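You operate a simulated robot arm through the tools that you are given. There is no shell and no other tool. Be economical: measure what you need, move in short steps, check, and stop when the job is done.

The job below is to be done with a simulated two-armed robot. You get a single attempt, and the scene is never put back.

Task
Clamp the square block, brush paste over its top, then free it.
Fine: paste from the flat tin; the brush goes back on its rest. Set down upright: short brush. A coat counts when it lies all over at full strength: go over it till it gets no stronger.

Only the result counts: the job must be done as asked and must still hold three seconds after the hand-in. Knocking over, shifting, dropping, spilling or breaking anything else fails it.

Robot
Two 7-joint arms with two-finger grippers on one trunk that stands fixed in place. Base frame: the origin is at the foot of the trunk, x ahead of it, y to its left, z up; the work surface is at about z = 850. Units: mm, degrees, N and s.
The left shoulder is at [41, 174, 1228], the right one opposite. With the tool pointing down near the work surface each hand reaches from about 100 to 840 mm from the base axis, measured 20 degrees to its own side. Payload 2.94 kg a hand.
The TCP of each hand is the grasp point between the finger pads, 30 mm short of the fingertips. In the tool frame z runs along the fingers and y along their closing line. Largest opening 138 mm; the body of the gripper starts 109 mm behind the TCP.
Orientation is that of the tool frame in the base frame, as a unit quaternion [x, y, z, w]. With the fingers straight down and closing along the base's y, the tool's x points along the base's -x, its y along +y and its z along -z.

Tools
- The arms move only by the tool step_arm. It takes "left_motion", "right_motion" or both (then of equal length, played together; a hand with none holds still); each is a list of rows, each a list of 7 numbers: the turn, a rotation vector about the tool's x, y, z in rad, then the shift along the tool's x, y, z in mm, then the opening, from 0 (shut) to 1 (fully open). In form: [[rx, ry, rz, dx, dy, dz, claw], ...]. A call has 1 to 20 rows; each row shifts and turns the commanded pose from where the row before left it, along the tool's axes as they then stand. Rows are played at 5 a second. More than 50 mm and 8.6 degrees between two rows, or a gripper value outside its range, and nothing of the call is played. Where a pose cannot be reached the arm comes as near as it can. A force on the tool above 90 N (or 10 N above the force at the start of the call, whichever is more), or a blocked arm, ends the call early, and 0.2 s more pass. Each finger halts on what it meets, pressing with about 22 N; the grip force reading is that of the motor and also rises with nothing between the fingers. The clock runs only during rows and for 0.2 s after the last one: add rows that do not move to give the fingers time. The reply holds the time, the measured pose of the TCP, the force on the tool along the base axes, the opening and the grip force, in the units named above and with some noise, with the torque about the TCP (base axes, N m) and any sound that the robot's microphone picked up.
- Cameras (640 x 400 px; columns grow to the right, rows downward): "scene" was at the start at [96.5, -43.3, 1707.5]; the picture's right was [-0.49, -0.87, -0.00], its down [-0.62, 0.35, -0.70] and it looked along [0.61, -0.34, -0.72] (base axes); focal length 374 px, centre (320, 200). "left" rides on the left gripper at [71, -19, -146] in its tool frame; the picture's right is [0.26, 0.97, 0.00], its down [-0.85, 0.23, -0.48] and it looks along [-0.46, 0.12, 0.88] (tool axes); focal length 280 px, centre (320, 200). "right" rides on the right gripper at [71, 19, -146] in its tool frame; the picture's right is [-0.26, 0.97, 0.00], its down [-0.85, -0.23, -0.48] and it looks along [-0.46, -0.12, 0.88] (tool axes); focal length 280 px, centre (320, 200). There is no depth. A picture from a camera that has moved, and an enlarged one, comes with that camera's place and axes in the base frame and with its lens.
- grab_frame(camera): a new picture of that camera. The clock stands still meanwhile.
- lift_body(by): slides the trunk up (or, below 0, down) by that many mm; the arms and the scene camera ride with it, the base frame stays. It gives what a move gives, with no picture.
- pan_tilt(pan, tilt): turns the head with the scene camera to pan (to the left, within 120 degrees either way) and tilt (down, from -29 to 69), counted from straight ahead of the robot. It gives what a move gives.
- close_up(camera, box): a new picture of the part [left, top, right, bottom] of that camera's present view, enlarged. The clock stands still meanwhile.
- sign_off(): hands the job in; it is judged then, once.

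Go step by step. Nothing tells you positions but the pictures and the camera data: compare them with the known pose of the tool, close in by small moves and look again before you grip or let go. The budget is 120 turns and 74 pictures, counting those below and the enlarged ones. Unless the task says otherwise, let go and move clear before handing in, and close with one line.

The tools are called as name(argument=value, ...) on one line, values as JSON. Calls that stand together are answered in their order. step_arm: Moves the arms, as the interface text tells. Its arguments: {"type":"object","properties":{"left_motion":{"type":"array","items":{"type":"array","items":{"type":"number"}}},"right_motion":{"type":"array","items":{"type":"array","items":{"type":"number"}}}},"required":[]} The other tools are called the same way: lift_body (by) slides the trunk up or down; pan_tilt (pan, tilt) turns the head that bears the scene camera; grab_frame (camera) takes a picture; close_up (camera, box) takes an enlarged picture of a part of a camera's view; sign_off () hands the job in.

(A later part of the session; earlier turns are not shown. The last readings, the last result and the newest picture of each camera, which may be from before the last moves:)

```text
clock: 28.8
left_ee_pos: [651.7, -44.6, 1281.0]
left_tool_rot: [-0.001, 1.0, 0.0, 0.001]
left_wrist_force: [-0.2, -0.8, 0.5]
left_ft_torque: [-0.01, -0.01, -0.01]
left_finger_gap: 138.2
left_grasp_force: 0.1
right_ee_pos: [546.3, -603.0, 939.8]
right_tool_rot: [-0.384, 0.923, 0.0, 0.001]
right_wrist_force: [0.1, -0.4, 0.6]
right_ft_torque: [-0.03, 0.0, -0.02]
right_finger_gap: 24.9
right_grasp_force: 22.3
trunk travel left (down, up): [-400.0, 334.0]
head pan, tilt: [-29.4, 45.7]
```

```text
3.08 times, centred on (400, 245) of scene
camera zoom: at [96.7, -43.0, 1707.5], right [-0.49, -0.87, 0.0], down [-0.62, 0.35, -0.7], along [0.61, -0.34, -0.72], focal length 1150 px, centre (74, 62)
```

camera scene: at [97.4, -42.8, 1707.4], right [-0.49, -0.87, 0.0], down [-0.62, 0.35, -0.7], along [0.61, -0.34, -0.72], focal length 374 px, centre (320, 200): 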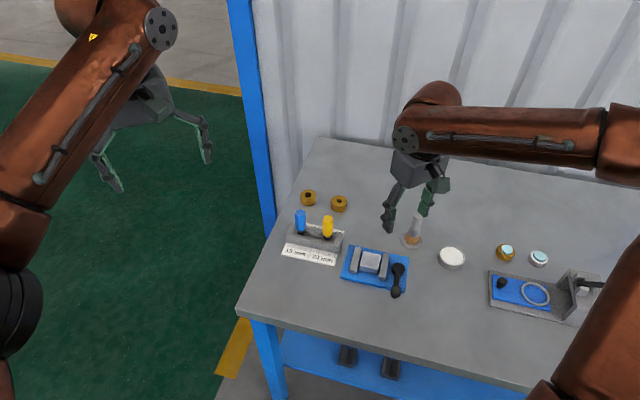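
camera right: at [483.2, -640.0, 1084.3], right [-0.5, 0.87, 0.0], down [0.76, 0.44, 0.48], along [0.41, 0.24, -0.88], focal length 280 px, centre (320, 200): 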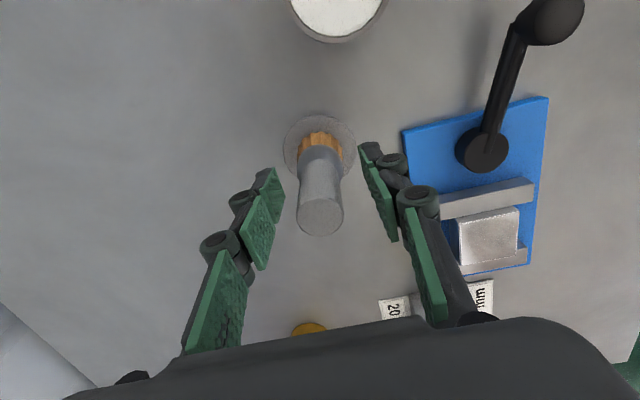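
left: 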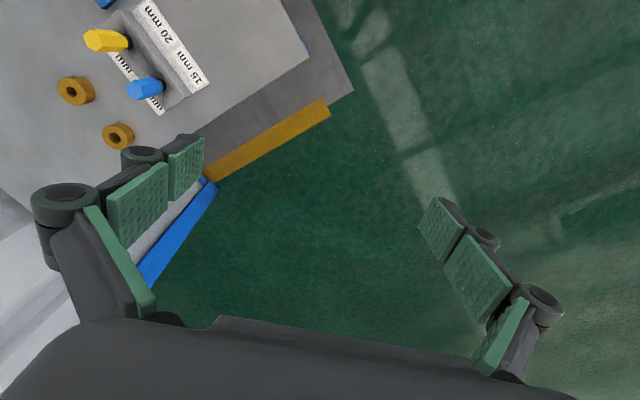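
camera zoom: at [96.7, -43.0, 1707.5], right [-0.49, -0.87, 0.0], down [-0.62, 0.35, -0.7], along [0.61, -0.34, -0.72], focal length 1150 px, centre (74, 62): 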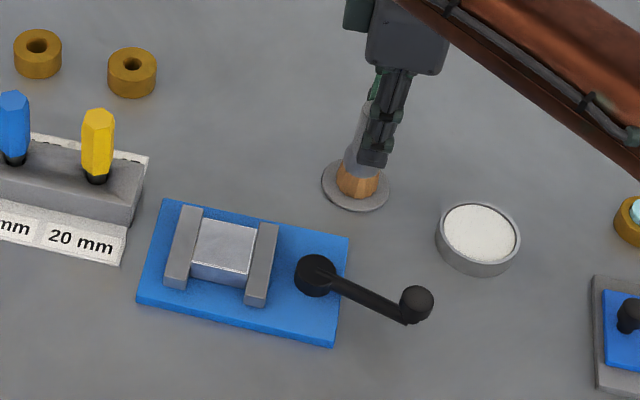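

The brush is gripped at TCP (546.3,-603.0,939.8), with its tip about 87 mm below. I'll lift it and carry it over the tin at about (443.5,-650.5).

step_arm(right_motion=[[0, 0, 0, 0, 0, -10, 0.1], [0, 0, 0, 0, 0, -25, 0.1], [0, 0, 0, 0, 0, -25, 0.1], [0, 0, 0, 35.4, 13, 0, 0.1], [0, 0, 0, 35.4, 13, 0, 0.1], [0, 0, 0, 35.4, 13, 0, 0.1], [0, 0, 0, 0, 0, 0, 0.1]])

grab_frame(camera="right")

close_up(camera="scene", box=[360, 180, 520, 310])

```text
clock: 30.4
left_ee_pos: [653.7, -44.8, 1280.1]
left_tool_rot: [-0.001, 1.0, 0.0, -0.001]
left_wrist_force: [-0.7, 0.2, -0.1]
left_ft_torque: [-0.03, 0.05, 0.06]
left_finger_gap: 138.2
left_grasp_force: 0.0
right_ee_pos: [447.6, -652.3, 999.2]
right_tool_rot: [-0.385, 0.923, 0.001, -0.001]
right_wrist_force: [0.8, 0.5, -1.2]
right_ft_torque: [-0.03, 0.04, 0.04]
right_finger_gap: 24.8
right_grasp_force: 22.2
trunk travel left (down, up): [-400.0, 334.0]
head pan, tilt: [-29.4, 45.7]
```

```text
39 pictures are left
camera right: at [383.5, -688.5, 1144.6], right [-0.5, 0.87, 0.0], down [0.76, 0.44, 0.48], along [0.41, 0.24, -0.88], focal length 280 px, centre (320, 200)
```

right: 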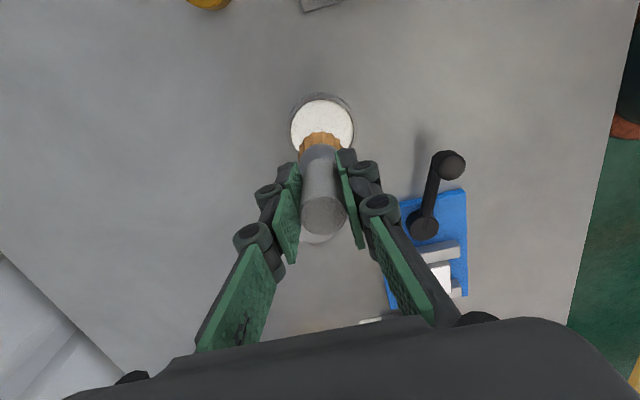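

```text
3.08 times, centred on (440, 245) of scene
camera zoom: at [98.3, -42.8, 1707.3], right [-0.49, -0.87, 0.0], down [-0.62, 0.35, -0.7], along [0.61, -0.34, -0.72], focal length 1150 px, centre (-49, 62)
```

zoom: 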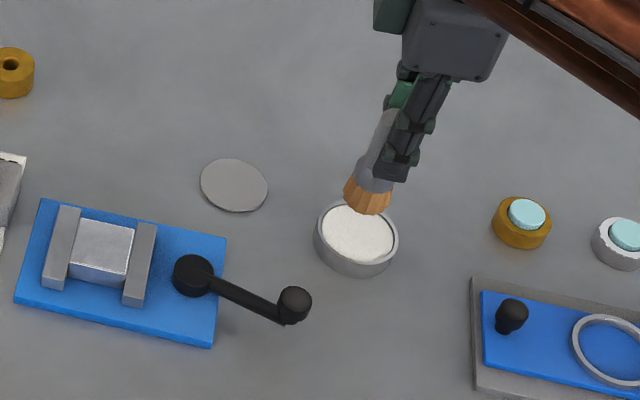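

The tin is just about under the brush. I'll correct 4 mm and dip slowly while watching the force.

step_arm(right_motion=[[0, 0, 0, 2.7, 3.8, 0, 0.1], [0, 0, 0, 0, 0, 15, 0.1], [0, 0, 0, 0, 0, 15, 0.1], [0, 0, 0, 0, 0, 10, 0.1], [0, 0, 0, 0, 0, 5, 0.1], [0, 0, 0, 0, 0, 0, 0.1]])

close_up(camera="scene", box=[400, 200, 500, 280])

```text
clock: 31.8
left_ee_pos: [653.0, -42.8, 1281.2]
left_tool_rot: [0.0, 1.0, 0.0, 0.0]
left_wrist_force: [0.5, 0.7, -1.0]
left_ft_torque: [0.0, -0.03, 0.02]
left_finger_gap: 138.1
left_grasp_force: 0.0
right_ee_pos: [442.3, -653.3, 955.6]
right_tool_rot: [-0.384, 0.923, -0.001, 0.0]
right_wrist_force: [1.0, -2.3, 6.0]
right_ft_torque: [-0.06, 0.0, -0.01]
right_finger_gap: 25.2
right_grasp_force: 22.4
trunk travel left (down, up): [-400.0, 334.0]
head pan, tilt: [-29.4, 45.7]
```

```text
5.00 times, centred on (450, 240) of scene
camera zoom: at [96.3, -42.4, 1707.6], right [-0.49, -0.87, 0.0], down [-0.62, 0.35, -0.7], along [0.61, -0.34, -0.72], focal length 1868 px, centre (-330, 0)
```

zoom: 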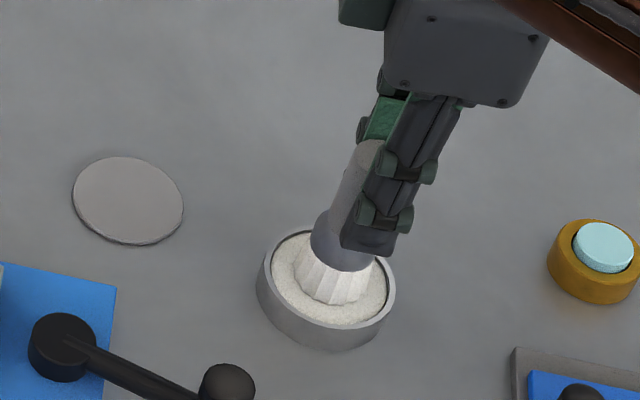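

The bristles are white and loaded. I'll lift and carry the brush over the block at about (531,-435.5).

step_arm(right_motion=[[0, 0, 0, 0, 0, -10, 0.1], [0, 0, 0, 0, 0, -15, 0.1], [0, 0, 0, 0, 0, -20, 0.1], [0, 0, 0, 0, 0, -15, 0.1], [0, 0, 0, -43, 17.6, 0, 0.1], [0, 0, 0, -43, 17.6, 0, 0.1], [0, 0, 0, -43, 17.6, 0, 0.1], [0, 0, 0, -43, 17.6, 0, 0.1], [0, 0, 0, -43, 17.6, 0, 0.1], [0, 0, 0, 0, 0, 0, 0.1]])

grab_frame(camera="right")

close_up(camera="scene", box=[320, 210, 440, 310])

```text
clock: 34.0
left_ee_pos: [652.0, -45.5, 1282.3]
left_tool_rot: [0.0, 1.0, 0.0, 0.0]
left_wrist_force: [0.9, -0.4, 0.3]
left_ft_torque: [0.03, -0.06, -0.01]
left_finger_gap: 137.8
left_grasp_force: 0.1
right_ee_pos: [529.5, -437.6, 1013.8]
right_tool_rot: [-0.384, 0.923, 0.0, 0.0]
right_wrist_force: [-0.8, 0.4, -0.5]
right_ft_torque: [0.0, -0.01, 0.0]
right_finger_gap: 24.7
right_grasp_force: 21.6
trunk travel left (down, up): [-400.0, 334.0]
head pan, tilt: [-29.4, 45.7]
```

```text
36 pictures are left
camera right: at [466.2, -474.3, 1158.9], right [-0.5, 0.87, 0.0], down [0.76, 0.44, 0.48], along [0.41, 0.24, -0.88], focal length 280 px, centre (320, 200)
```

right: 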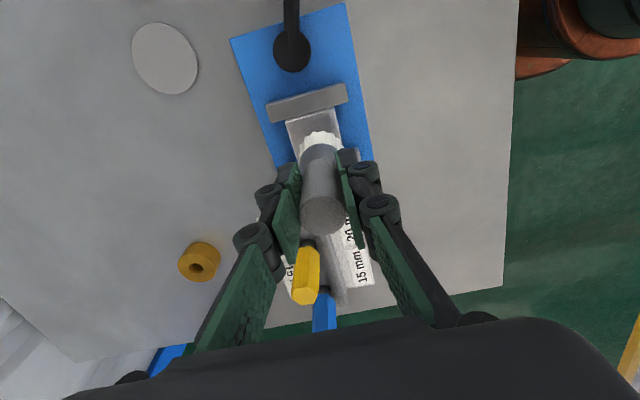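

```text
4.00 times, centred on (380, 260) of scene
camera zoom: at [95.7, -43.7, 1707.5], right [-0.49, -0.87, 0.0], down [-0.62, 0.35, -0.7], along [0.61, -0.34, -0.72], focal length 1494 px, centre (80, -40)
```

zoom: 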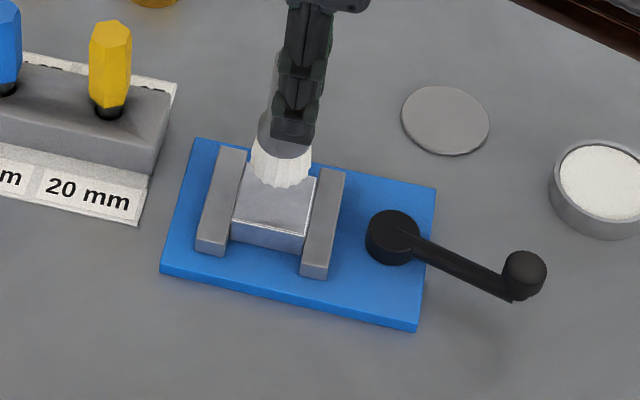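

The brush is over the block. I'll lower it to gentle contact.

step_arm(right_motion=[[0, 0, 0, -2.5, 0.4, 10, 0.1], [0, 0, 0, 0, 0, 10, 0.1], [0, 0, 0, 0, 0, 6, 0.1], [0, 0, 0, 0, 0, 0, 0.1]])

step_arm(right_motion=[[0, 0, 0, 0, 0, 2, 0.1], [0, 0, 0, 0, 0, 0, 0.1]])

step_arm(right_motion=[[0, 0, 0, 0, 0, 2, 0.1], [0, 0, 0, 0, 0, 0, 0.1]])

close_up(camera="scene", box=[320, 210, 440, 310])

```text
clock: 35.0
left_ee_pos: [652.8, -43.9, 1280.5]
left_tool_rot: [-0.001, 1.0, 0.0, 0.0]
left_wrist_force: [-0.1, -0.3, -0.8]
left_ft_torque: [0.01, -0.05, 0.01]
left_finger_gap: 138.0
left_grasp_force: 0.1
right_ee_pos: [532.3, -435.5, 988.2]
right_tool_rot: [-0.384, 0.923, 0.0, 0.0]
right_wrist_force: [0.3, 0.2, -0.3]
right_ft_torque: [0.02, -0.01, 0.01]
right_finger_gap: 24.9
right_grasp_force: 21.7
trunk travel left (down, up): [-400.0, 334.0]
head pan, tilt: [-29.4, 45.7]
```

```text
clock: 35.6
left_ee_pos: [652.7, -44.1, 1281.8]
left_tool_rot: [-0.001, 1.0, 0.0, 0.0]
left_wrist_force: [-0.9, -0.7, -0.4]
left_ft_torque: [0.01, 0.01, 0.0]
left_finger_gap: 137.8
left_grasp_force: 0.0
right_ee_pos: [531.8, -436.1, 986.2]
right_tool_rot: [-0.385, 0.923, 0.0, 0.0]
right_wrist_force: [0.6, -0.3, 0.0]
right_ft_torque: [0.0, 0.02, -0.02]
right_finger_gap: 25.0
right_grasp_force: 22.4
trunk travel left (down, up): [-400.0, 334.0]
head pan, tilt: [-29.4, 45.7]
```

```text
clock: 36.2
left_ee_pos: [652.5, -43.5, 1281.7]
left_tool_rot: [-0.001, 1.0, 0.0, 0.0]
left_wrist_force: [-0.3, -0.4, 0.0]
left_ft_torque: [-0.01, -0.01, 0.01]
left_finger_gap: 138.0
left_grasp_force: 0.0
right_ee_pos: [532.8, -434.3, 984.5]
right_tool_rot: [-0.385, 0.923, 0.0, 0.0]
right_wrist_force: [-0.3, 0.2, -1.1]
right_ft_torque: [0.0, 0.01, -0.01]
right_finger_gap: 25.1
right_grasp_force: 22.1
trunk travel left (down, up): [-400.0, 334.0]
head pan, tilt: [-29.4, 45.7]
```

```text
4.00 times, centred on (380, 260) of scene
camera zoom: at [96.7, -42.7, 1707.5], right [-0.49, -0.87, 0.0], down [-0.62, 0.35, -0.7], along [0.61, -0.34, -0.72], focal length 1494 px, centre (80, -40)
```

zoom: 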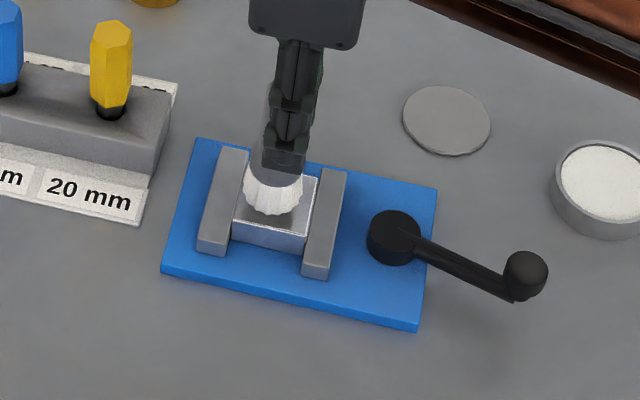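

No contact yet; I'll lower further in small steps.

step_arm(right_motion=[[0, 0, 0, 0, 0, 2, 0.1], [0, 0, 0, 0, 0, 0, 0.1]])

step_arm(right_motion=[[0, 0, 0, 0, 0, 2, 0.1], [0, 0, 0, 0, 0, 0, 0.1]])

step_arm(right_motion=[[0, 0, 0, 0, 0, 2, 0.1], [0, 0, 0, 0, 0, 0, 0.1]])

```text
clock: 36.8
left_ee_pos: [652.4, -44.6, 1280.5]
left_tool_rot: [-0.001, 1.0, 0.0, 0.0]
left_wrist_force: [0.6, 1.1, 0.5]
left_ft_torque: [-0.01, 0.01, 0.04]
left_finger_gap: 137.9
left_grasp_force: 0.1
right_ee_pos: [531.3, -435.2, 982.2]
right_tool_rot: [-0.384, 0.923, 0.0, 0.0]
right_wrist_force: [-0.3, 0.1, -0.5]
right_ft_torque: [-0.02, -0.03, 0.02]
right_finger_gap: 24.7
right_grasp_force: 21.9
trunk travel left (down, up): [-400.0, 334.0]
head pan, tilt: [-29.4, 45.7]
```

```text
clock: 37.4
left_ee_pos: [653.6, -43.3, 1281.3]
left_tool_rot: [-0.001, 1.0, 0.0, -0.001]
left_wrist_force: [0.6, -0.5, -1.3]
left_ft_torque: [-0.01, -0.01, 0.04]
left_finger_gap: 137.9
left_grasp_force: 0.0
right_ee_pos: [531.2, -435.8, 980.6]
right_tool_rot: [-0.384, 0.923, 0.0, 0.001]
right_wrist_force: [0.5, 0.2, -0.7]
right_ft_torque: [-0.01, 0.0, 0.02]
right_finger_gap: 24.8
right_grasp_force: 22.4
trunk travel left (down, up): [-400.0, 334.0]
head pan, tilt: [-29.4, 45.7]
```

```text
clock: 38.0
left_ee_pos: [652.8, -44.0, 1282.2]
left_tool_rot: [-0.001, 1.0, 0.0, 0.0]
left_wrist_force: [-0.7, 0.5, -0.4]
left_ft_torque: [-0.03, -0.03, 0.04]
left_finger_gap: 138.3
left_grasp_force: 0.1
right_ee_pos: [531.4, -433.6, 978.5]
right_tool_rot: [-0.384, 0.923, 0.0, 0.0]
right_wrist_force: [-0.5, 0.3, -1.0]
right_ft_torque: [0.0, -0.03, 0.01]
right_finger_gap: 24.8
right_grasp_force: 22.3
trunk travel left (down, up): [-400.0, 334.0]
head pan, tilt: [-29.4, 45.7]
```

step_arm(right_motion=[[0, 0, 0, 0, 0, 2, 0.1], [0, 0, 0, 0, 0, 0, 0.1]])

step_arm(right_motion=[[0, 0, 0, 0, 0, 2, 0.1], [0, 0, 0, 0, 0, 0, 0.1]])

close_up(camera="scene", box=[320, 210, 440, 310])

```text
clock: 38.6
left_ee_pos: [652.5, -43.5, 1280.0]
left_tool_rot: [-0.001, 1.0, 0.0, -0.001]
left_wrist_force: [0.8, -0.2, 0.2]
left_ft_torque: [-0.01, -0.01, 0.02]
left_finger_gap: 138.0
left_grasp_force: 0.1
right_ee_pos: [531.5, -435.3, 976.4]
right_tool_rot: [-0.384, 0.923, 0.0, 0.0]
right_wrist_force: [-1.2, 0.1, -1.3]
right_ft_torque: [0.03, -0.03, -0.02]
right_finger_gap: 24.9
right_grasp_force: 22.2
trunk travel left (down, up): [-400.0, 334.0]
head pan, tilt: [-29.4, 45.7]
```

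```text
clock: 39.2
left_ee_pos: [652.0, -44.0, 1280.9]
left_tool_rot: [-0.001, 1.0, 0.0, 0.0]
left_wrist_force: [-0.5, 0.8, 0.3]
left_ft_torque: [-0.01, 0.0, -0.02]
left_finger_gap: 138.0
left_grasp_force: 0.0
right_ee_pos: [531.6, -433.7, 974.6]
right_tool_rot: [-0.384, 0.923, 0.0, 0.0]
right_wrist_force: [0.1, -0.9, -1.2]
right_ft_torque: [-0.03, 0.03, 0.01]
right_finger_gap: 25.1
right_grasp_force: 22.4
trunk travel left (down, up): [-400.0, 334.0]
head pan, tilt: [-29.4, 45.7]
```

```text
4.00 times, centred on (380, 260) of scene
camera zoom: at [96.7, -42.7, 1707.5], right [-0.49, -0.87, 0.0], down [-0.62, 0.35, -0.7], along [0.61, -0.34, -0.72], focal length 1494 px, centre (80, -40)
```

zoom: 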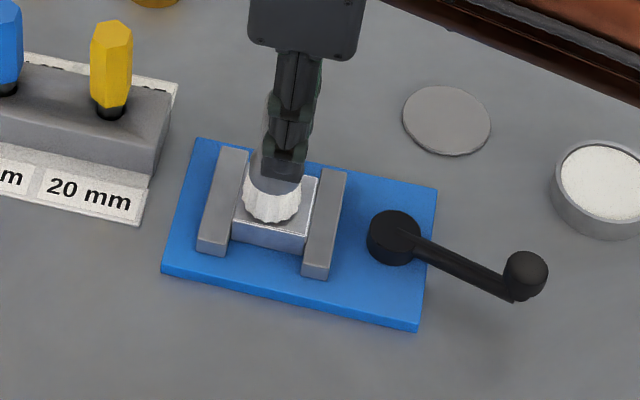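

step_arm(right_motion=[[0, 0, 0, 0, 0, 2, 0.1], [0, 0, 0, 0, 0, 0, 0.1]])

step_arm(right_motion=[[0, 0, 0, 0, 0, 2, 0.1], [0, 0, 0, 0, 0, 0, 0.1]])

close_up(camera="scene", box=[340, 230, 420, 290])

```text
clock: 39.8
left_ee_pos: [652.4, -44.1, 1281.5]
left_tool_rot: [-0.001, 1.0, 0.0, 0.0]
left_wrist_force: [-0.4, -0.3, 0.1]
left_ft_torque: [0.01, -0.02, -0.03]
left_finger_gap: 137.8
left_grasp_force: 0.1
right_ee_pos: [531.8, -435.8, 972.0]
right_tool_rot: [-0.384, 0.923, 0.0, 0.0]
right_wrist_force: [0.0, 0.4, -0.6]
right_ft_torque: [-0.04, -0.04, 0.02]
right_finger_gap: 25.0
right_grasp_force: 21.9
trunk travel left (down, up): [-400.0, 334.0]
head pan, tilt: [-29.4, 45.7]
```

```text
clock: 40.4
left_ee_pos: [652.3, -44.3, 1281.4]
left_tool_rot: [-0.001, 1.0, 0.0, -0.001]
left_wrist_force: [-0.2, 0.9, -0.2]
left_ft_torque: [0.0, 0.0, -0.04]
left_finger_gap: 138.1
left_grasp_force: 0.0
right_ee_pos: [531.6, -436.6, 971.8]
right_tool_rot: [-0.384, 0.923, 0.001, 0.001]
right_wrist_force: [1.0, -0.1, 3.0]
right_ft_torque: [0.0, -0.01, -0.02]
right_finger_gap: 25.0
right_grasp_force: 22.0
trunk travel left (down, up): [-400.0, 334.0]
head pan, tilt: [-29.4, 45.7]
```

```text
6.67 times, centred on (380, 260) of scene
camera zoom: at [96.4, -42.5, 1707.5], right [-0.49, -0.87, 0.0], down [-0.62, 0.35, -0.7], along [0.61, -0.34, -0.72], focal length 2490 px, centre (-80, -200)
```

zoom: 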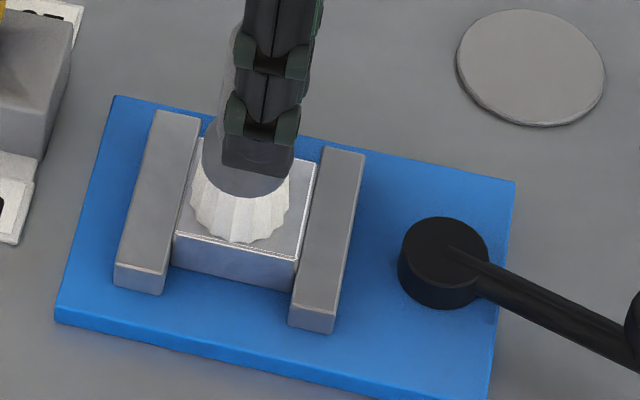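

Contact is at TCP z ≈ 972, so the block top is near z 884, and the tip is about 3 mm off the block's centre. I'll now do a raster pass along the block's axes with light pressure.

step_arm(right_motion=[[0, 0, 0, -5.5, -7.6, 0.5, 0.1], [0, 0, 0, -5.5, -7.6, 0.5, 0.1], [0, 0, 0, 8, 0, 0, 0.1], [0, 0, 0, 8, 0, 0, 0.1], [0, 0, 0, 8, 0, 0, 0.1], [0, 0, 0, 0, 8, 0, 0.1], [0, 0, 0, -8, 0, 0, 0.1], [0, 0, 0, -8, 0, 0, 0.1], [0, 0, 0, -8, 0, 0, 0.1], [0, 0, 0, 0, 8, 0, 0.1], [0, 0, 0, 8, 0, 0, 0.1], [0, 0, 0, 8, 0, 0, 0.1], [0, 0, 0, 8, 0, 0, 0.1], [0, 0, 0, 0, 8, 0, 0.1], [0, 0, 0, -8, 0, 0, 0.1], [0, 0, 0, -8, 0, 0, 0.1], [0, 0, 0, -8, 0, 0, 0.1]])

close_up(camera="scene", box=[340, 230, 420, 290])

```text
clock: 44.0
left_ee_pos: [651.9, -43.7, 1281.8]
left_tool_rot: [-0.001, 1.0, 0.0, -0.001]
left_wrist_force: [0.0, -0.5, -0.6]
left_ft_torque: [0.01, 0.01, 0.01]
left_finger_gap: 138.1
left_grasp_force: 0.1
right_ee_pos: [532.0, -420.9, 970.2]
right_tool_rot: [-0.385, 0.923, 0.001, -0.002]
right_wrist_force: [-1.0, -0.7, 6.1]
right_ft_torque: [-0.13, 0.14, 0.0]
right_finger_gap: 25.1
right_grasp_force: 22.2
trunk travel left (down, up): [-400.0, 334.0]
head pan, tilt: [-29.4, 45.7]
```

```text
6.67 times, centred on (380, 260) of scene
camera zoom: at [95.8, -42.0, 1707.5], right [-0.49, -0.87, 0.0], down [-0.62, 0.35, -0.7], along [0.61, -0.34, -0.72], focal length 2490 px, centre (-80, -200)
```

zoom: 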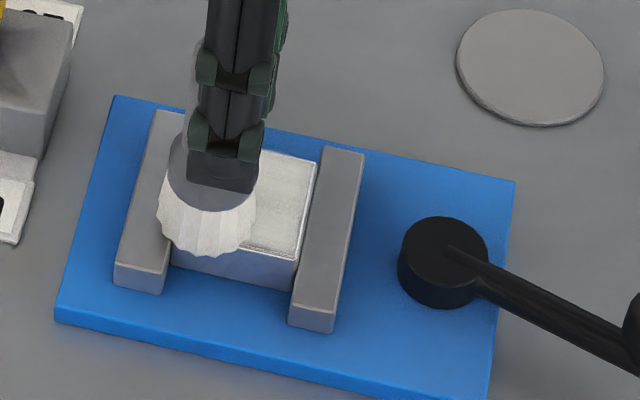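

The top is turning white. I'll make a cross pass, then lift clear to inspect.

step_arm(right_motion=[[0, 0, 0, 0, -8, 0, 0.1], [0, 0, 0, 0, -8, 0, 0.1], [0, 0, 0, 0, -8, 0, 0.1], [0, 0, 0, 8, 0, 0, 0.1], [0, 0, 0, 0, 8, 0, 0.1], [0, 0, 0, 0, 8, 0, 0.1], [0, 0, 0, 0, 8, 0, 0.1], [0, 0, 0, 8, 0, 0, 0.1], [0, 0, 0, 0, -8, 0, 0.1], [0, 0, 0, 0, -8, 0, 0.1], [0, 0, 0, 0, -8, 0, 0.1], [0, 0, 0, 8, 0, 0, 0.1], [0, 0, 0, 0, 8, 0, 0.1], [0, 0, 0, 0, 8, 0, 0.1], [0, 0, 0, 0, 8, 0, 0.1], [0, 0, 0, 0, 0, -20, 0.1], [0, 0, 0, 0, 0, -25, 0.1], [0, 0, 0, 25, -38, 0, 0.1], [0, 0, 0, 25, -38, 0, 0.1], [0, 0, 0, 0, 0, 0, 0.1]])

close_up(camera="scene", box=[340, 230, 420, 290])

grab_frame(camera="right")

```text
clock: 48.2
left_ee_pos: [652.9, -43.0, 1280.7]
left_tool_rot: [-0.002, 1.0, 0.0, -0.001]
left_wrist_force: [0.3, 0.6, -0.1]
left_ft_torque: [0.0, 0.01, 0.0]
left_finger_gap: 138.5
left_grasp_force: 0.1
right_ee_pos: [531.9, -529.0, 1014.7]
right_tool_rot: [-0.386, 0.923, 0.0, 0.001]
right_wrist_force: [0.3, -0.8, -0.2]
right_ft_torque: [-0.01, -0.02, -0.01]
right_finger_gap: 25.2
right_grasp_force: 21.9
trunk travel left (down, up): [-400.0, 334.0]
head pan, tilt: [-29.4, 45.7]
```

```text
6.67 times, centred on (380, 260) of scene
camera zoom: at [96.4, -41.9, 1707.5], right [-0.49, -0.87, 0.0], down [-0.62, 0.35, -0.7], along [0.61, -0.34, -0.72], focal length 2490 px, centre (-80, -200)
```

zoom: 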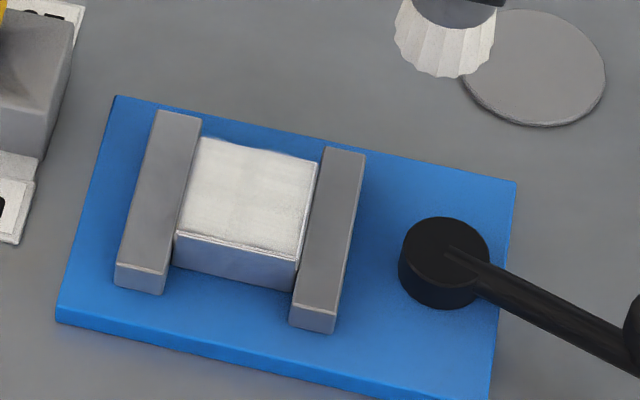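

```text
29 pictures are left
camera right: at [468.8, -565.4, 1160.1], right [-0.5, 0.87, 0.0], down [0.76, 0.44, 0.48], along [0.41, 0.24, -0.88], focal length 280 px, centre (320, 200)
```

right: 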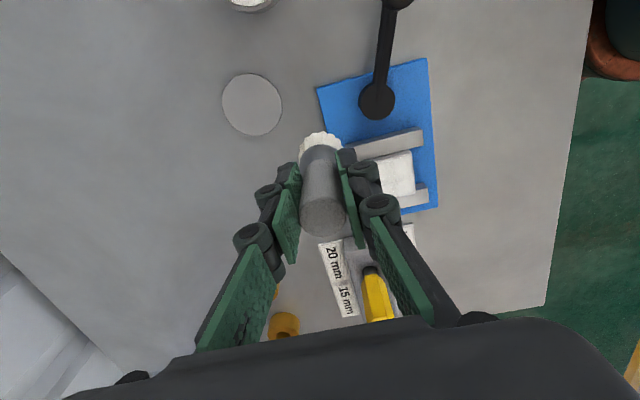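

There is a coat, but it is not yet full white. I'll reload at the tin.

step_arm(right_motion=[[0, 0, 0, 37.8, -6.1, 0, 0.1], [0, 0, 0, 37.8, -6.1, 0, 0.1], [0, 0, 0, 37.8, -6.1, 0, 0.1], [0, 0, 0, 37.8, -6.1, 0, 0.1], [0, 0, 0, 0, 0, 0, 0.1], [0, 0, 0, 0, 0, 20, 0.1], [0, 0, 0, 0, 0, 20, 0.1], [0, 0, 0, 0, 0, 14, 0.1], [0, 0, 0, 0, 0, 5, 0.1], [0, 0, 0, 0, 0, 0, 0.1]])

```text
clock: 50.4
left_ee_pos: [652.8, -43.3, 1281.2]
left_tool_rot: [-0.001, 1.0, -0.001, 0.001]
left_wrist_force: [1.4, -0.3, 0.3]
left_ft_torque: [-0.01, 0.02, 0.04]
left_finger_gap: 137.8
left_grasp_force: 0.1
right_ee_pos: [444.9, -653.3, 955.2]
right_tool_rot: [-0.384, 0.923, 0.0, 0.0]
right_wrist_force: [-0.5, 0.6, -1.2]
right_ft_torque: [-0.01, -0.01, 0.0]
right_finger_gap: 24.8
right_grasp_force: 21.3
trunk travel left (down, up): [-400.0, 334.0]
head pan, tilt: [-29.4, 45.7]
```

I'll press a little deeper and make a small stir to load.

step_arm(right_motion=[[0, 0, 0, 0, 0, 2, 0.1], [0, 0, 0, 3, 0, 1, 0.1], [0, 0, 0, -3, 0, 0, 0.1], [0, 0, 0, 0, 0, 0, 0.1]])

close_up(camera="scene", box=[400, 200, 500, 280])

```text
clock: 51.4
left_ee_pos: [652.3, -43.6, 1282.9]
left_tool_rot: [-0.001, 1.0, 0.0, 0.001]
left_wrist_force: [0.2, 0.3, 0.1]
left_ft_torque: [0.0, 0.0, 0.02]
left_finger_gap: 137.9
left_grasp_force: 0.1
right_ee_pos: [445.7, -652.0, 953.0]
right_tool_rot: [-0.384, 0.923, -0.002, 0.0]
right_wrist_force: [-3.1, -3.9, 13.4]
right_ft_torque: [-0.28, 0.17, 0.0]
right_finger_gap: 24.9
right_grasp_force: 22.3
trunk travel left (down, up): [-400.0, 334.0]
head pan, tilt: [-29.4, 45.7]
```

```text
5.00 times, centred on (450, 240) of scene
camera zoom: at [95.1, -41.6, 1707.7], right [-0.49, -0.87, 0.0], down [-0.62, 0.35, -0.7], along [0.61, -0.34, -0.71], focal length 1868 px, centre (-330, 0)
```

zoom: 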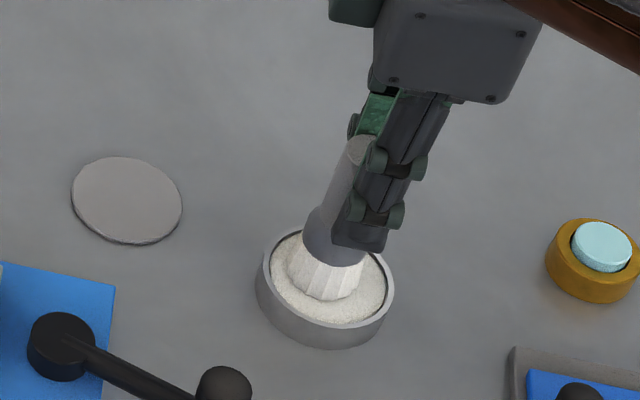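

Loaded. Lifting and returning above the block.

step_arm(right_motion=[[0, 0, 0, 0, 0, -10, 0.1], [0, 0, 0, 0, 0, -20, 0.1], [0, 0, 0, 0, 0, -30, 0.1], [0, 0, 0, -42.7, 17.7, 0, 0.1], [0, 0, 0, -42.7, 17.7, 0, 0.1], [0, 0, 0, -42.7, 17.7, 0, 0.1], [0, 0, 0, -42.7, 17.7, 0, 0.1], [0, 0, 0, -42.7, 17.7, 0, 0.1], [0, 0, 0, 0, 0, 0, 0.1], [0, 0, 0, 0, 0, 20, 0.1], [0, 0, 0, 0, 0, 15, 0.1], [0, 0, 0, 0, 0, 0, 0.1]])

```text
clock: 54.0
left_ee_pos: [654.0, -43.9, 1281.8]
left_tool_rot: [-0.001, 1.0, -0.001, -0.001]
left_wrist_force: [0.4, -1.0, 0.3]
left_ft_torque: [-0.02, 0.01, 0.02]
left_finger_gap: 137.9
left_grasp_force: 0.0
right_ee_pos: [535.5, -438.3, 977.1]
right_tool_rot: [-0.384, 0.923, 0.0, 0.0]
right_wrist_force: [0.1, -0.7, -0.4]
right_ft_torque: [-0.02, 0.01, -0.01]
right_finger_gap: 24.9
right_grasp_force: 21.7
trunk travel left (down, up): [-400.0, 334.0]
head pan, tilt: [-29.4, 45.7]
```

Now a second full pass along one axis.

step_arm(right_motion=[[0, 0, 0, -9.7, -10.7, 2, 0.1], [0, 0, 0, 0, 0, 5, 0.1], [0, 0, 0, 8, 0, 0, 0.1], [0, 0, 0, 8, 0, 0, 0.1], [0, 0, 0, 8, 0, 0, 0.1], [0, 0, 0, 0, 8, 0, 0.1], [0, 0, 0, -8, 0, 0, 0.1], [0, 0, 0, -8, 0, 0, 0.1], [0, 0, 0, -8, 0, 0, 0.1], [0, 0, 0, 0, 8, 0, 0.1], [0, 0, 0, 8, 0, 0, 0.1], [0, 0, 0, 8, 0, 0, 0.1], [0, 0, 0, 8, 0, 0, 0.1], [0, 0, 0, 0, 8, 0, 0.1], [0, 0, 0, -8, 0, 0, 0.1], [0, 0, 0, -8, 0, 0, 0.1], [0, 0, 0, -8, 0, 0, 0.1]])

step_arm(right_motion=[[0, 0, 0, 0, -8, 0, 0.1], [0, 0, 0, 0, -8, 0, 0.1], [0, 0, 0, 0, -8, 0, 0.1], [0, 0, 0, 8, 0, 0, 0.1], [0, 0, 0, 0, 8, 0, 0.1], [0, 0, 0, 0, 8, 0, 0.1], [0, 0, 0, 0, 8, 0, 0.1], [0, 0, 0, 8, 0, 0, 0.1], [0, 0, 0, 0, -8, 0, 0.1], [0, 0, 0, 0, -8, 0, 0.1], [0, 0, 0, 0, -8, 0, 0.1], [0, 0, 0, 8, 0, 0, 0.1], [0, 0, 0, 0, 8, 0, 0.1], [0, 0, 0, 0, 8, 0, 0.1], [0, 0, 0, 0, 8, 0, 0.1], [0, 0, 0, 0, 0, -20, 0.1], [0, 0, 0, 0, 0, -25, 0.1], [0, 0, 0, 25, -38, 0, 0.1], [0, 0, 0, 25, -38, 0, 0.1], [0, 0, 0, 0, 0, 0, 0.1]])

close_up(camera="scene", box=[340, 230, 420, 290])

```text
clock: 57.6
left_ee_pos: [653.6, -43.0, 1281.0]
left_tool_rot: [-0.001, 1.0, 0.0, 0.0]
left_wrist_force: [0.0, 0.7, -0.8]
left_ft_torque: [-0.02, 0.02, -0.03]
left_finger_gap: 137.9
left_grasp_force: 0.1
right_ee_pos: [532.2, -420.9, 971.0]
right_tool_rot: [-0.385, 0.923, 0.0, 0.0]
right_wrist_force: [1.3, -0.2, -0.5]
right_ft_torque: [0.01, 0.01, -0.02]
right_finger_gap: 24.9
right_grasp_force: 22.1
trunk travel left (down, up): [-400.0, 334.0]
head pan, tilt: [-29.4, 45.7]
```

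```text
clock: 61.8
left_ee_pos: [653.3, -43.6, 1281.1]
left_tool_rot: [-0.001, 1.0, 0.0, 0.0]
left_wrist_force: [-0.1, -0.5, -0.1]
left_ft_torque: [-0.01, 0.01, 0.03]
left_finger_gap: 137.7
left_grasp_force: 0.2
right_ee_pos: [532.5, -526.6, 1017.7]
right_tool_rot: [-0.384, 0.923, 0.0, 0.0]
right_wrist_force: [0.0, 0.2, -0.5]
right_ft_torque: [0.03, 0.02, -0.06]
right_finger_gap: 25.0
right_grasp_force: 22.1
trunk travel left (down, up): [-400.0, 334.0]
head pan, tilt: [-29.4, 45.7]
```

```text
6.67 times, centred on (380, 260) of scene
camera zoom: at [96.4, -41.8, 1707.5], right [-0.49, -0.87, 0.0], down [-0.62, 0.35, -0.7], along [0.61, -0.34, -0.72], focal length 2490 px, centre (-80, -200)
```

zoom: 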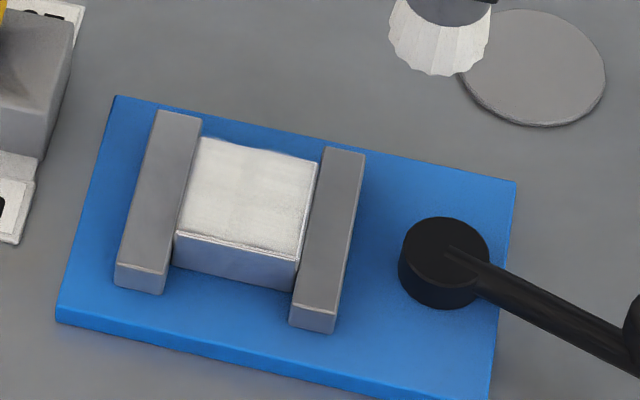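

The second pass was too light (no contact force at the end). I'll repeat the pass pressed about 2 mm lower.

step_arm(right_motion=[[0, 0, 0, -37.2, 24.8, 0, 0.1], [0, 0, 0, -37.2, 24.8, 0, 0.1], [0, 0, 0, 0, 0, 0, 0.1], [0, 0, 0, 0, 0, 22, 0.1], [0, 0, 0, 0, 0, 20, 0.1], [0, 0, 0, 0, 0, 5, 0.1], [0, 0, 0, 0, 0, 1, 0.1]])

```text
clock: 63.4
left_ee_pos: [650.4, -42.8, 1282.8]
left_tool_rot: [0.0, 1.0, 0.0, 0.0]
left_wrist_force: [0.1, 0.5, -0.2]
left_ft_torque: [-0.05, 0.02, -0.01]
left_finger_gap: 138.0
left_grasp_force: 0.0
right_ee_pos: [548.5, -439.9, 969.6]
right_tool_rot: [-0.385, 0.923, -0.002, 0.003]
right_wrist_force: [2.0, -0.9, 15.7]
right_ft_torque: [-0.08, 0.03, -0.01]
right_finger_gap: 24.7
right_grasp_force: 22.4
trunk travel left (down, up): [-400.0, 334.0]
head pan, tilt: [-29.4, 45.7]
```

Now 16 N; I'll ease slightly and do the pass.

step_arm(right_motion=[[0, 0, 0, 8, 0, -0.8, 0.1], [0, 0, 0, 8, 0, 0, 0.1], [0, 0, 0, 8, 0, 0, 0.1], [0, 0, 0, 0, 8, 0, 0.1], [0, 0, 0, -8, 0, 0, 0.1], [0, 0, 0, -8, 0, 0, 0.1], [0, 0, 0, -8, 0, 0, 0.1], [0, 0, 0, 0, 8, 0, 0.1], [0, 0, 0, 8, 0, 0, 0.1], [0, 0, 0, 8, 0, 0, 0.1], [0, 0, 0, 8, 0, 0, 0.1], [0, 0, 0, 0, 9, 0, 0.1], [0, 0, 0, -8, 0, 0, 0.1], [0, 0, 0, -8, 0, 0, 0.1], [0, 0, 0, -8, 0, 0, 0.1]])

step_arm(right_motion=[[0, 0, 0, 0, -8, 0, 0.1], [0, 0, 0, 0, -8, 0, 0.1], [0, 0, 0, 0, -8, 0, 0.1], [0, 0, 0, 8, 0, 0, 0.1], [0, 0, 0, 0, 8, 0, 0.1], [0, 0, 0, 0, 8, 0, 0.1], [0, 0, 0, 0, 8, 0, 0.1], [0, 0, 0, 8, 0, 0, 0.1], [0, 0, 0, 0, -8, 0, 0.1], [0, 0, 0, 0, -8, 0, 0.1], [0, 0, 0, 0, -8, 0, 0.1], [0, 0, 0, 8, 0, 0, 0.1], [0, 0, 0, 0, 8, 0, 0.1], [0, 0, 0, 0, 8, 0, 0.1], [0, 0, 0, 0, 8, 0, 0.1], [0, 0, 0, 0, 0, -20, 0.1], [0, 0, 0, 0, 0, -25, 0.1], [0, 0, 0, 25, -38, 0, 0.1], [0, 0, 0, 25, -38, 0, 0.1], [0, 0, 0, 0, 0, 0, 0.1]])

close_up(camera="scene", box=[340, 230, 420, 290])

```text
clock: 66.6
left_ee_pos: [651.8, -44.0, 1281.7]
left_tool_rot: [-0.001, 1.0, 0.001, 0.0]
left_wrist_force: [-1.1, 0.1, 0.7]
left_ft_torque: [0.0, -0.02, 0.0]
left_finger_gap: 138.2
left_grasp_force: 0.0
right_ee_pos: [530.9, -421.0, 968.7]
right_tool_rot: [-0.386, 0.923, -0.001, -0.001]
right_wrist_force: [-3.3, -2.7, 11.0]
right_ft_torque: [-0.19, 0.14, -0.01]
right_finger_gap: 24.9
right_grasp_force: 21.9
trunk travel left (down, up): [-400.0, 334.0]
head pan, tilt: [-29.4, 45.7]
```

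```text
clock: 70.8
left_ee_pos: [651.9, -43.2, 1281.4]
left_tool_rot: [-0.001, 1.0, 0.0, 0.0]
left_wrist_force: [0.0, -0.2, 0.8]
left_ft_torque: [-0.03, 0.0, 0.01]
left_finger_gap: 138.1
left_grasp_force: 0.1
right_ee_pos: [535.5, -526.8, 1014.2]
right_tool_rot: [-0.385, 0.923, -0.001, 0.0]
right_wrist_force: [-0.9, 0.3, -0.2]
right_ft_torque: [-0.06, 0.0, 0.02]
right_finger_gap: 25.0
right_grasp_force: 22.2
trunk travel left (down, up): [-400.0, 334.0]
head pan, tilt: [-29.4, 45.7]
```

```text
6.67 times, centred on (380, 260) of scene
camera zoom: at [96.3, -41.9, 1707.5], right [-0.49, -0.87, 0.0], down [-0.62, 0.35, -0.7], along [0.61, -0.34, -0.72], focal length 2490 px, centre (-80, -200)
```

zoom: 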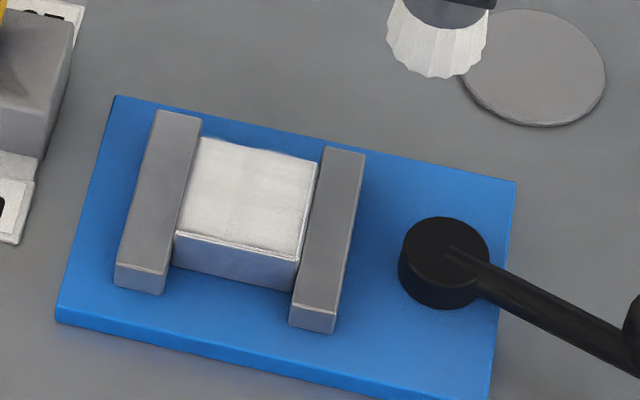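

I'll check with a closer look from the hand camera.

close_up(camera="right", box=[330, 110, 450, 230])

close_up(camera="scene", box=[355, 240, 395, 270])

```text
3.33 times, centred on (390, 170) of right
camera zoom: at [470.3, -562.6, 1158.6], right [-0.5, 0.87, 0.0], down [0.76, 0.44, 0.48], along [0.41, 0.24, -0.88], focal length 935 px, centre (87, 300)
```

zoom: 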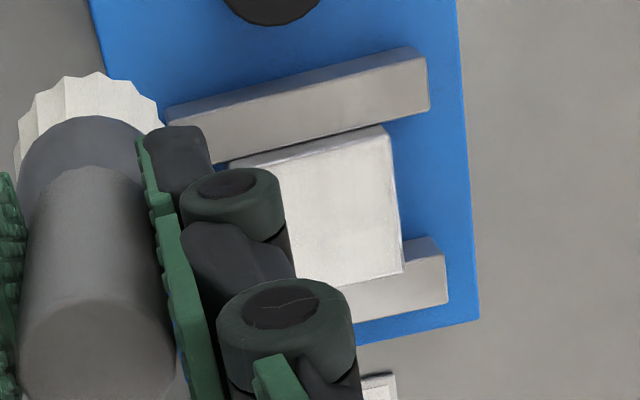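

```text
13.33 times, centred on (375, 255) of scene
camera zoom: at [96.3, -41.9, 1707.5], right [-0.49, -0.87, 0.0], down [-0.62, 0.35, -0.7], along [0.61, -0.34, -0.72], focal length 4981 px, centre (-413, -533)
```

zoom: 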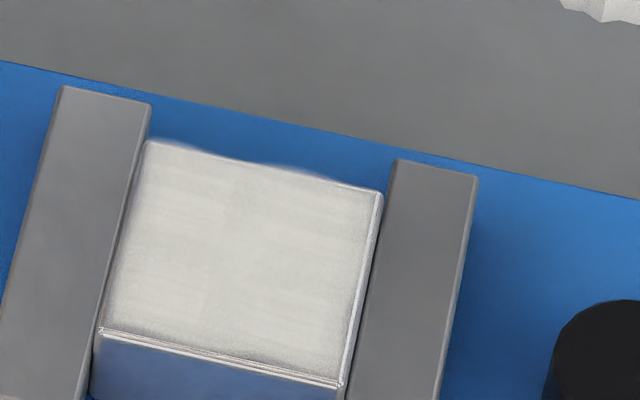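

The coat looks even, though slightly thin near the edges. I'll reload once more and go over it again with wider edge strokes to see whether it gets any stronger.

step_arm(right_motion=[[0, 0, 0, 38.5, -6.5, 0, 0.1], [0, 0, 0, 38.5, -6.5, 0, 0.1], [0, 0, 0, 38.5, -6.5, 0, 0.1], [0, 0, 0, 38.5, -6.5, 0, 0.1], [0, 0, 0, 0, 0, 0, 0.1], [0, 0, 0, 0, 0, 20, 0.1], [0, 0, 0, 0, 0, 20, 0.1], [0, 0, 0, 0, 0, 14, 0.1], [0, 0, 0, 0, 0, 5, 0.1], [0, 0, 0, 0, 0, 2, 0.1], [0, 0, 0, 0, 0, 0, 0.1]])

```text
clock: 73.2
left_ee_pos: [653.4, -43.9, 1281.4]
left_tool_rot: [-0.001, 1.0, -0.001, 0.001]
left_wrist_force: [0.1, -0.4, 0.3]
left_ft_torque: [0.03, 0.02, -0.01]
left_finger_gap: 137.9
left_grasp_force: 0.0
right_ee_pos: [444.7, -656.5, 952.6]
right_tool_rot: [-0.385, 0.923, 0.0, 0.0]
right_wrist_force: [0.7, 0.8, 0.7]
right_ft_torque: [0.02, -0.01, 0.01]
right_finger_gap: 24.9
right_grasp_force: 22.1
trunk travel left (down, up): [-400.0, 334.0]
head pan, tilt: [-29.4, 45.7]
```

step_arm(right_motion=[[0, 0, 0, 0, 2, 2, 0.1], [0, 0, 0, -3, 0, 0.7, 0.1], [0, 0, 0, 3, 0, 0, 0.1], [0, 0, 0, 0, 0, 0, 0.1]])

step_arm(right_motion=[[0, 0, 0, 0, 0, -10, 0.1], [0, 0, 0, 0, 0, -20, 0.1], [0, 0, 0, 0, 0, -32, 0.1], [0, 0, 0, -44.3, 17.2, 0, 0.1], [0, 0, 0, -44.3, 17.2, 0, 0.1], [0, 0, 0, -44.3, 17.2, 0, 0.1], [0, 0, 0, -44.3, 17.2, 0, 0.1], [0, 0, 0, -44.3, 17.2, 0, 0.1], [0, 0, 0, 0, 0, 0, 0.1], [0, 0, 0, 0, 0, 20, 0.1], [0, 0, 0, 0, 0, 17, 0.1], [0, 0, 0, 0, 0, 0, 0.1]])

```text
clock: 74.2
left_ee_pos: [651.6, -43.5, 1281.8]
left_tool_rot: [-0.001, 1.0, 0.001, 0.0]
left_wrist_force: [0.5, -0.4, 1.0]
left_ft_torque: [-0.03, 0.01, 0.01]
left_finger_gap: 138.0
left_grasp_force: 0.0
right_ee_pos: [442.6, -653.4, 951.2]
right_tool_rot: [-0.385, 0.923, -0.002, 0.002]
right_wrist_force: [5.8, -0.8, 16.2]
right_ft_torque: [0.06, -0.25, -0.01]
right_finger_gap: 25.1
right_grasp_force: 21.7
trunk travel left (down, up): [-400.0, 334.0]
head pan, tilt: [-29.4, 45.7]
```

```text
clock: 76.8
left_ee_pos: [653.4, -43.3, 1280.3]
left_tool_rot: [0.0, 1.0, 0.0, -0.002]
left_wrist_force: [-1.0, 0.2, -0.1]
left_ft_torque: [0.0, 0.04, 0.05]
left_finger_gap: 138.3
left_grasp_force: 0.2
right_ee_pos: [538.3, -436.1, 974.6]
right_tool_rot: [-0.384, 0.923, 0.001, 0.0]
right_wrist_force: [0.1, -0.6, -0.2]
right_ft_torque: [-0.01, 0.0, -0.02]
right_finger_gap: 24.7
right_grasp_force: 21.5
trunk travel left (down, up): [-400.0, 334.0]
head pan, tilt: [-29.4, 45.7]
```

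step_arm(right_motion=[[0, 0, 0, -7.2, -11.3, 2, 0.1], [0, 0, 0, 0, 0, 4, 0.1], [0, 0, 0, 0, 0, 1, 0.1]])

```text
clock: 77.6
left_ee_pos: [653.0, -44.3, 1281.5]
left_tool_rot: [-0.001, 1.0, 0.0, -0.001]
left_wrist_force: [0.8, 0.0, -0.3]
left_ft_torque: [0.02, 0.02, 0.0]
left_finger_gap: 138.1
left_grasp_force: 0.1
right_ee_pos: [551.0, -439.3, 967.7]
right_tool_rot: [-0.385, 0.923, 0.0, -0.001]
right_wrist_force: [1.1, 0.2, -1.7]
right_ft_torque: [0.0, 0.03, -0.01]
right_finger_gap: 25.0
right_grasp_force: 21.9
trunk travel left (down, up): [-400.0, 334.0]
head pan, tilt: [-29.4, 45.7]
```

step_arm(right_motion=[[0, 0, 0, 0, 0, 1.5, 0.1], [0, 0, 0, 0, 0, 0, 0.1]])

```text
clock: 78.2
left_ee_pos: [651.7, -43.5, 1280.4]
left_tool_rot: [-0.001, 1.0, 0.0, 0.0]
left_wrist_force: [0.1, 0.5, 0.0]
left_ft_torque: [0.01, -0.01, 0.02]
left_finger_gap: 137.7
left_grasp_force: 0.0
right_ee_pos: [550.2, -440.4, 966.8]
right_tool_rot: [-0.384, 0.923, 0.0, 0.0]
right_wrist_force: [0.3, -0.4, 4.0]
right_ft_torque: [0.01, 0.04, 0.0]
right_finger_gap: 24.8
right_grasp_force: 22.2
trunk travel left (down, up): [-400.0, 334.0]
head pan, tilt: [-29.4, 45.7]
```

4 N contact. Third pass now, both ways.

step_arm(right_motion=[[0, 0, 0, 9, 0, 0.8, 0.1], [0, 0, 0, 9, 0, 0, 0.1], [0, 0, 0, 8, 0, 0, 0.1], [0, 0, 0, 0, 8.7, 0, 0.1], [0, 0, 0, -9, 0, 0, 0.1], [0, 0, 0, -9, 0, 0, 0.1], [0, 0, 0, -8, 0, 0, 0.1], [0, 0, 0, 0, 8.7, 0, 0.1], [0, 0, 0, 9, 0, 0, 0.1], [0, 0, 0, 9, 0, 0, 0.1], [0, 0, 0, 8, 0, 0, 0.1], [0, 0, 0, 0, 8.7, 0, 0.1], [0, 0, 0, -9, 0, 0, 0.1], [0, 0, 0, -9, 0, 0, 0.1], [0, 0, 0, -8, 0, 0, 0.1]])

step_arm(right_motion=[[0, 0, 0, 0, -9, 0, 0.1], [0, 0, 0, 0, -9, 0, 0.1], [0, 0, 0, 0, -8, 0, 0.1], [0, 0, 0, 8.7, 0, 0, 0.1], [0, 0, 0, 0, 9, 0, 0.1], [0, 0, 0, 0, 9, 0, 0.1], [0, 0, 0, 0, 8, 0, 0.1], [0, 0, 0, 8.7, 0, 0, 0.1], [0, 0, 0, 0, -9, 0, 0.1], [0, 0, 0, 0, -9, 0, 0.1], [0, 0, 0, 0, -8, 0, 0.1], [0, 0, 0, 8.7, 0, 0, 0.1], [0, 0, 0, 0, 9, 0, 0.1], [0, 0, 0, 0, 9, 0, 0.1], [0, 0, 0, 0, 8, 0, 0.1], [0, 0, 0, 0, 0, -20, 0.1], [0, 0, 0, 0, 0, -25, 0.1], [0, 0, 0, 25, -38, 0, 0.1], [0, 0, 0, 25, -38, 0, 0.1], [0, 0, 0, 0, 0, 0, 0.1]])

close_up(camera="scene", box=[355, 240, 395, 270])

close_up(camera="scene", box=[340, 230, 420, 290])

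```text
clock: 81.4
left_ee_pos: [652.0, -44.4, 1281.5]
left_tool_rot: [-0.001, 1.0, 0.0, 0.0]
left_wrist_force: [0.0, -0.5, -0.7]
left_ft_torque: [-0.02, -0.01, -0.01]
left_finger_gap: 138.0
left_grasp_force: 0.1
right_ee_pos: [530.7, -419.1, 964.4]
right_tool_rot: [-0.385, 0.923, 0.0, -0.001]
right_wrist_force: [-3.2, -2.6, 7.5]
right_ft_torque: [-0.1, 0.18, 0.02]
right_finger_gap: 25.1
right_grasp_force: 22.3
trunk travel left (down, up): [-400.0, 334.0]
head pan, tilt: [-29.4, 45.7]
```

```text
clock: 85.6
left_ee_pos: [652.7, -42.8, 1281.0]
left_tool_rot: [-0.001, 1.0, -0.001, -0.001]
left_wrist_force: [0.3, 0.5, -0.3]
left_ft_torque: [-0.03, -0.06, 0.02]
left_finger_gap: 138.0
left_grasp_force: 0.0
right_ee_pos: [531.4, -528.1, 1008.3]
right_tool_rot: [-0.385, 0.923, 0.0, 0.0]
right_wrist_force: [-0.4, 0.7, -0.8]
right_ft_torque: [0.0, -0.02, -0.01]
right_finger_gap: 24.9
right_grasp_force: 21.9
trunk travel left (down, up): [-400.0, 334.0]
head pan, tilt: [-29.4, 45.7]
```

```text
13.33 times, centred on (375, 255) of scene
camera zoom: at [96.3, -42.0, 1707.5], right [-0.49, -0.87, 0.0], down [-0.62, 0.35, -0.7], along [0.61, -0.34, -0.72], focal length 4981 px, centre (-413, -533)
```

zoom: 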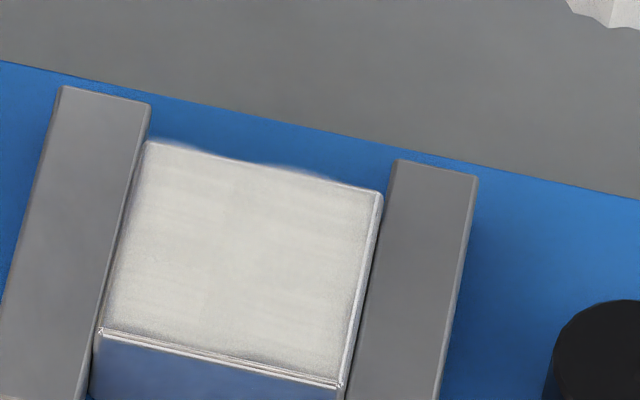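

```text
6.67 times, centred on (380, 260) of scene
camera zoom: at [96.3, -42.0, 1707.5], right [-0.49, -0.87, 0.0], down [-0.62, 0.35, -0.7], along [0.61, -0.34, -0.72], focal length 2490 px, centre (-80, -200)
```

zoom: 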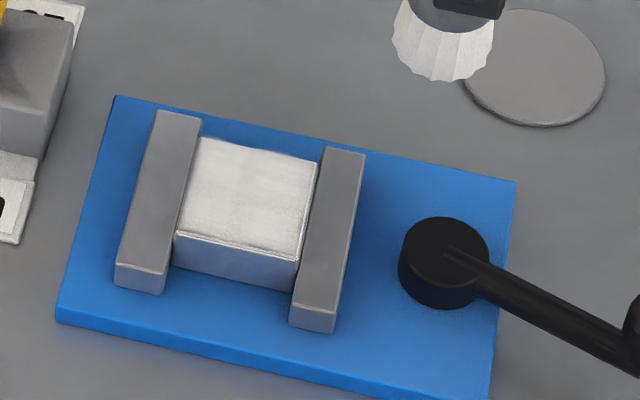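

There is no further change, so the coat is at full strength. Next I take the brush back to its rest at (546.3,-603.0).

step_arm(right_motion=[[0, 0, 0, 21.2, -31.8, 0, 0.1], [0, 0, 0, 21.2, -31.8, 0, 0.1], [0, 0, 0, 0, 0, 20, 0.1], [0, 0, 0, 0, 0, 20, 0.1], [0, 0, 0, 0, 0, 15, 0.1], [0, 0, 0, 0, 0, 8, 0.1], [0, 0, 0, 0, 0, 0, 0.1]])

close_up(camera="scene", box=[380, 190, 460, 260])

grab_frame(camera="right")

```text
clock: 87.2
left_ee_pos: [653.6, -44.9, 1281.0]
left_tool_rot: [-0.001, 1.0, 0.0, 0.0]
left_wrist_force: [-0.9, 0.9, 0.0]
left_ft_torque: [0.03, 0.01, -0.02]
left_finger_gap: 138.3
left_grasp_force: 0.0
right_ee_pos: [548.1, -605.2, 946.8]
right_tool_rot: [-0.384, 0.923, 0.0, 0.0]
right_wrist_force: [-0.3, -0.1, -2.0]
right_ft_torque: [-0.01, -0.01, -0.02]
right_finger_gap: 25.0
right_grasp_force: 22.0
trunk travel left (down, up): [-400.0, 334.0]
head pan, tilt: [-29.4, 45.7]
```

```text
5.71 times, centred on (420, 225) of scene
camera zoom: at [96.8, -43.1, 1707.5], right [-0.49, -0.87, 0.0], down [-0.62, 0.35, -0.7], along [0.61, -0.34, -0.72], focal length 2135 px, centre (-251, 57)
```

zoom: 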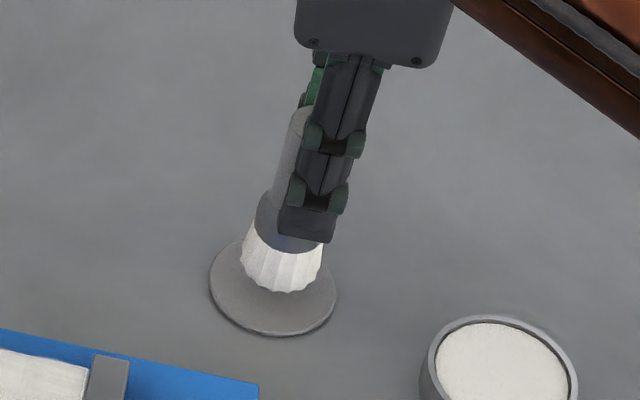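

```text
20 pictures are left
camera right: at [483.7, -640.7, 1092.9], right [-0.5, 0.87, 0.0], down [0.76, 0.44, 0.48], along [0.41, 0.24, -0.88], focal length 280 px, centre (320, 200)
```

right: 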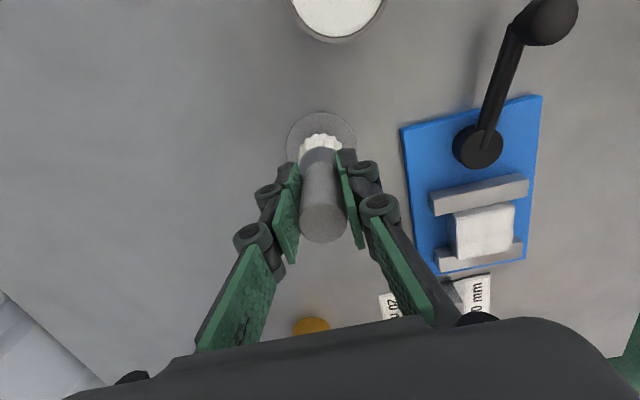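

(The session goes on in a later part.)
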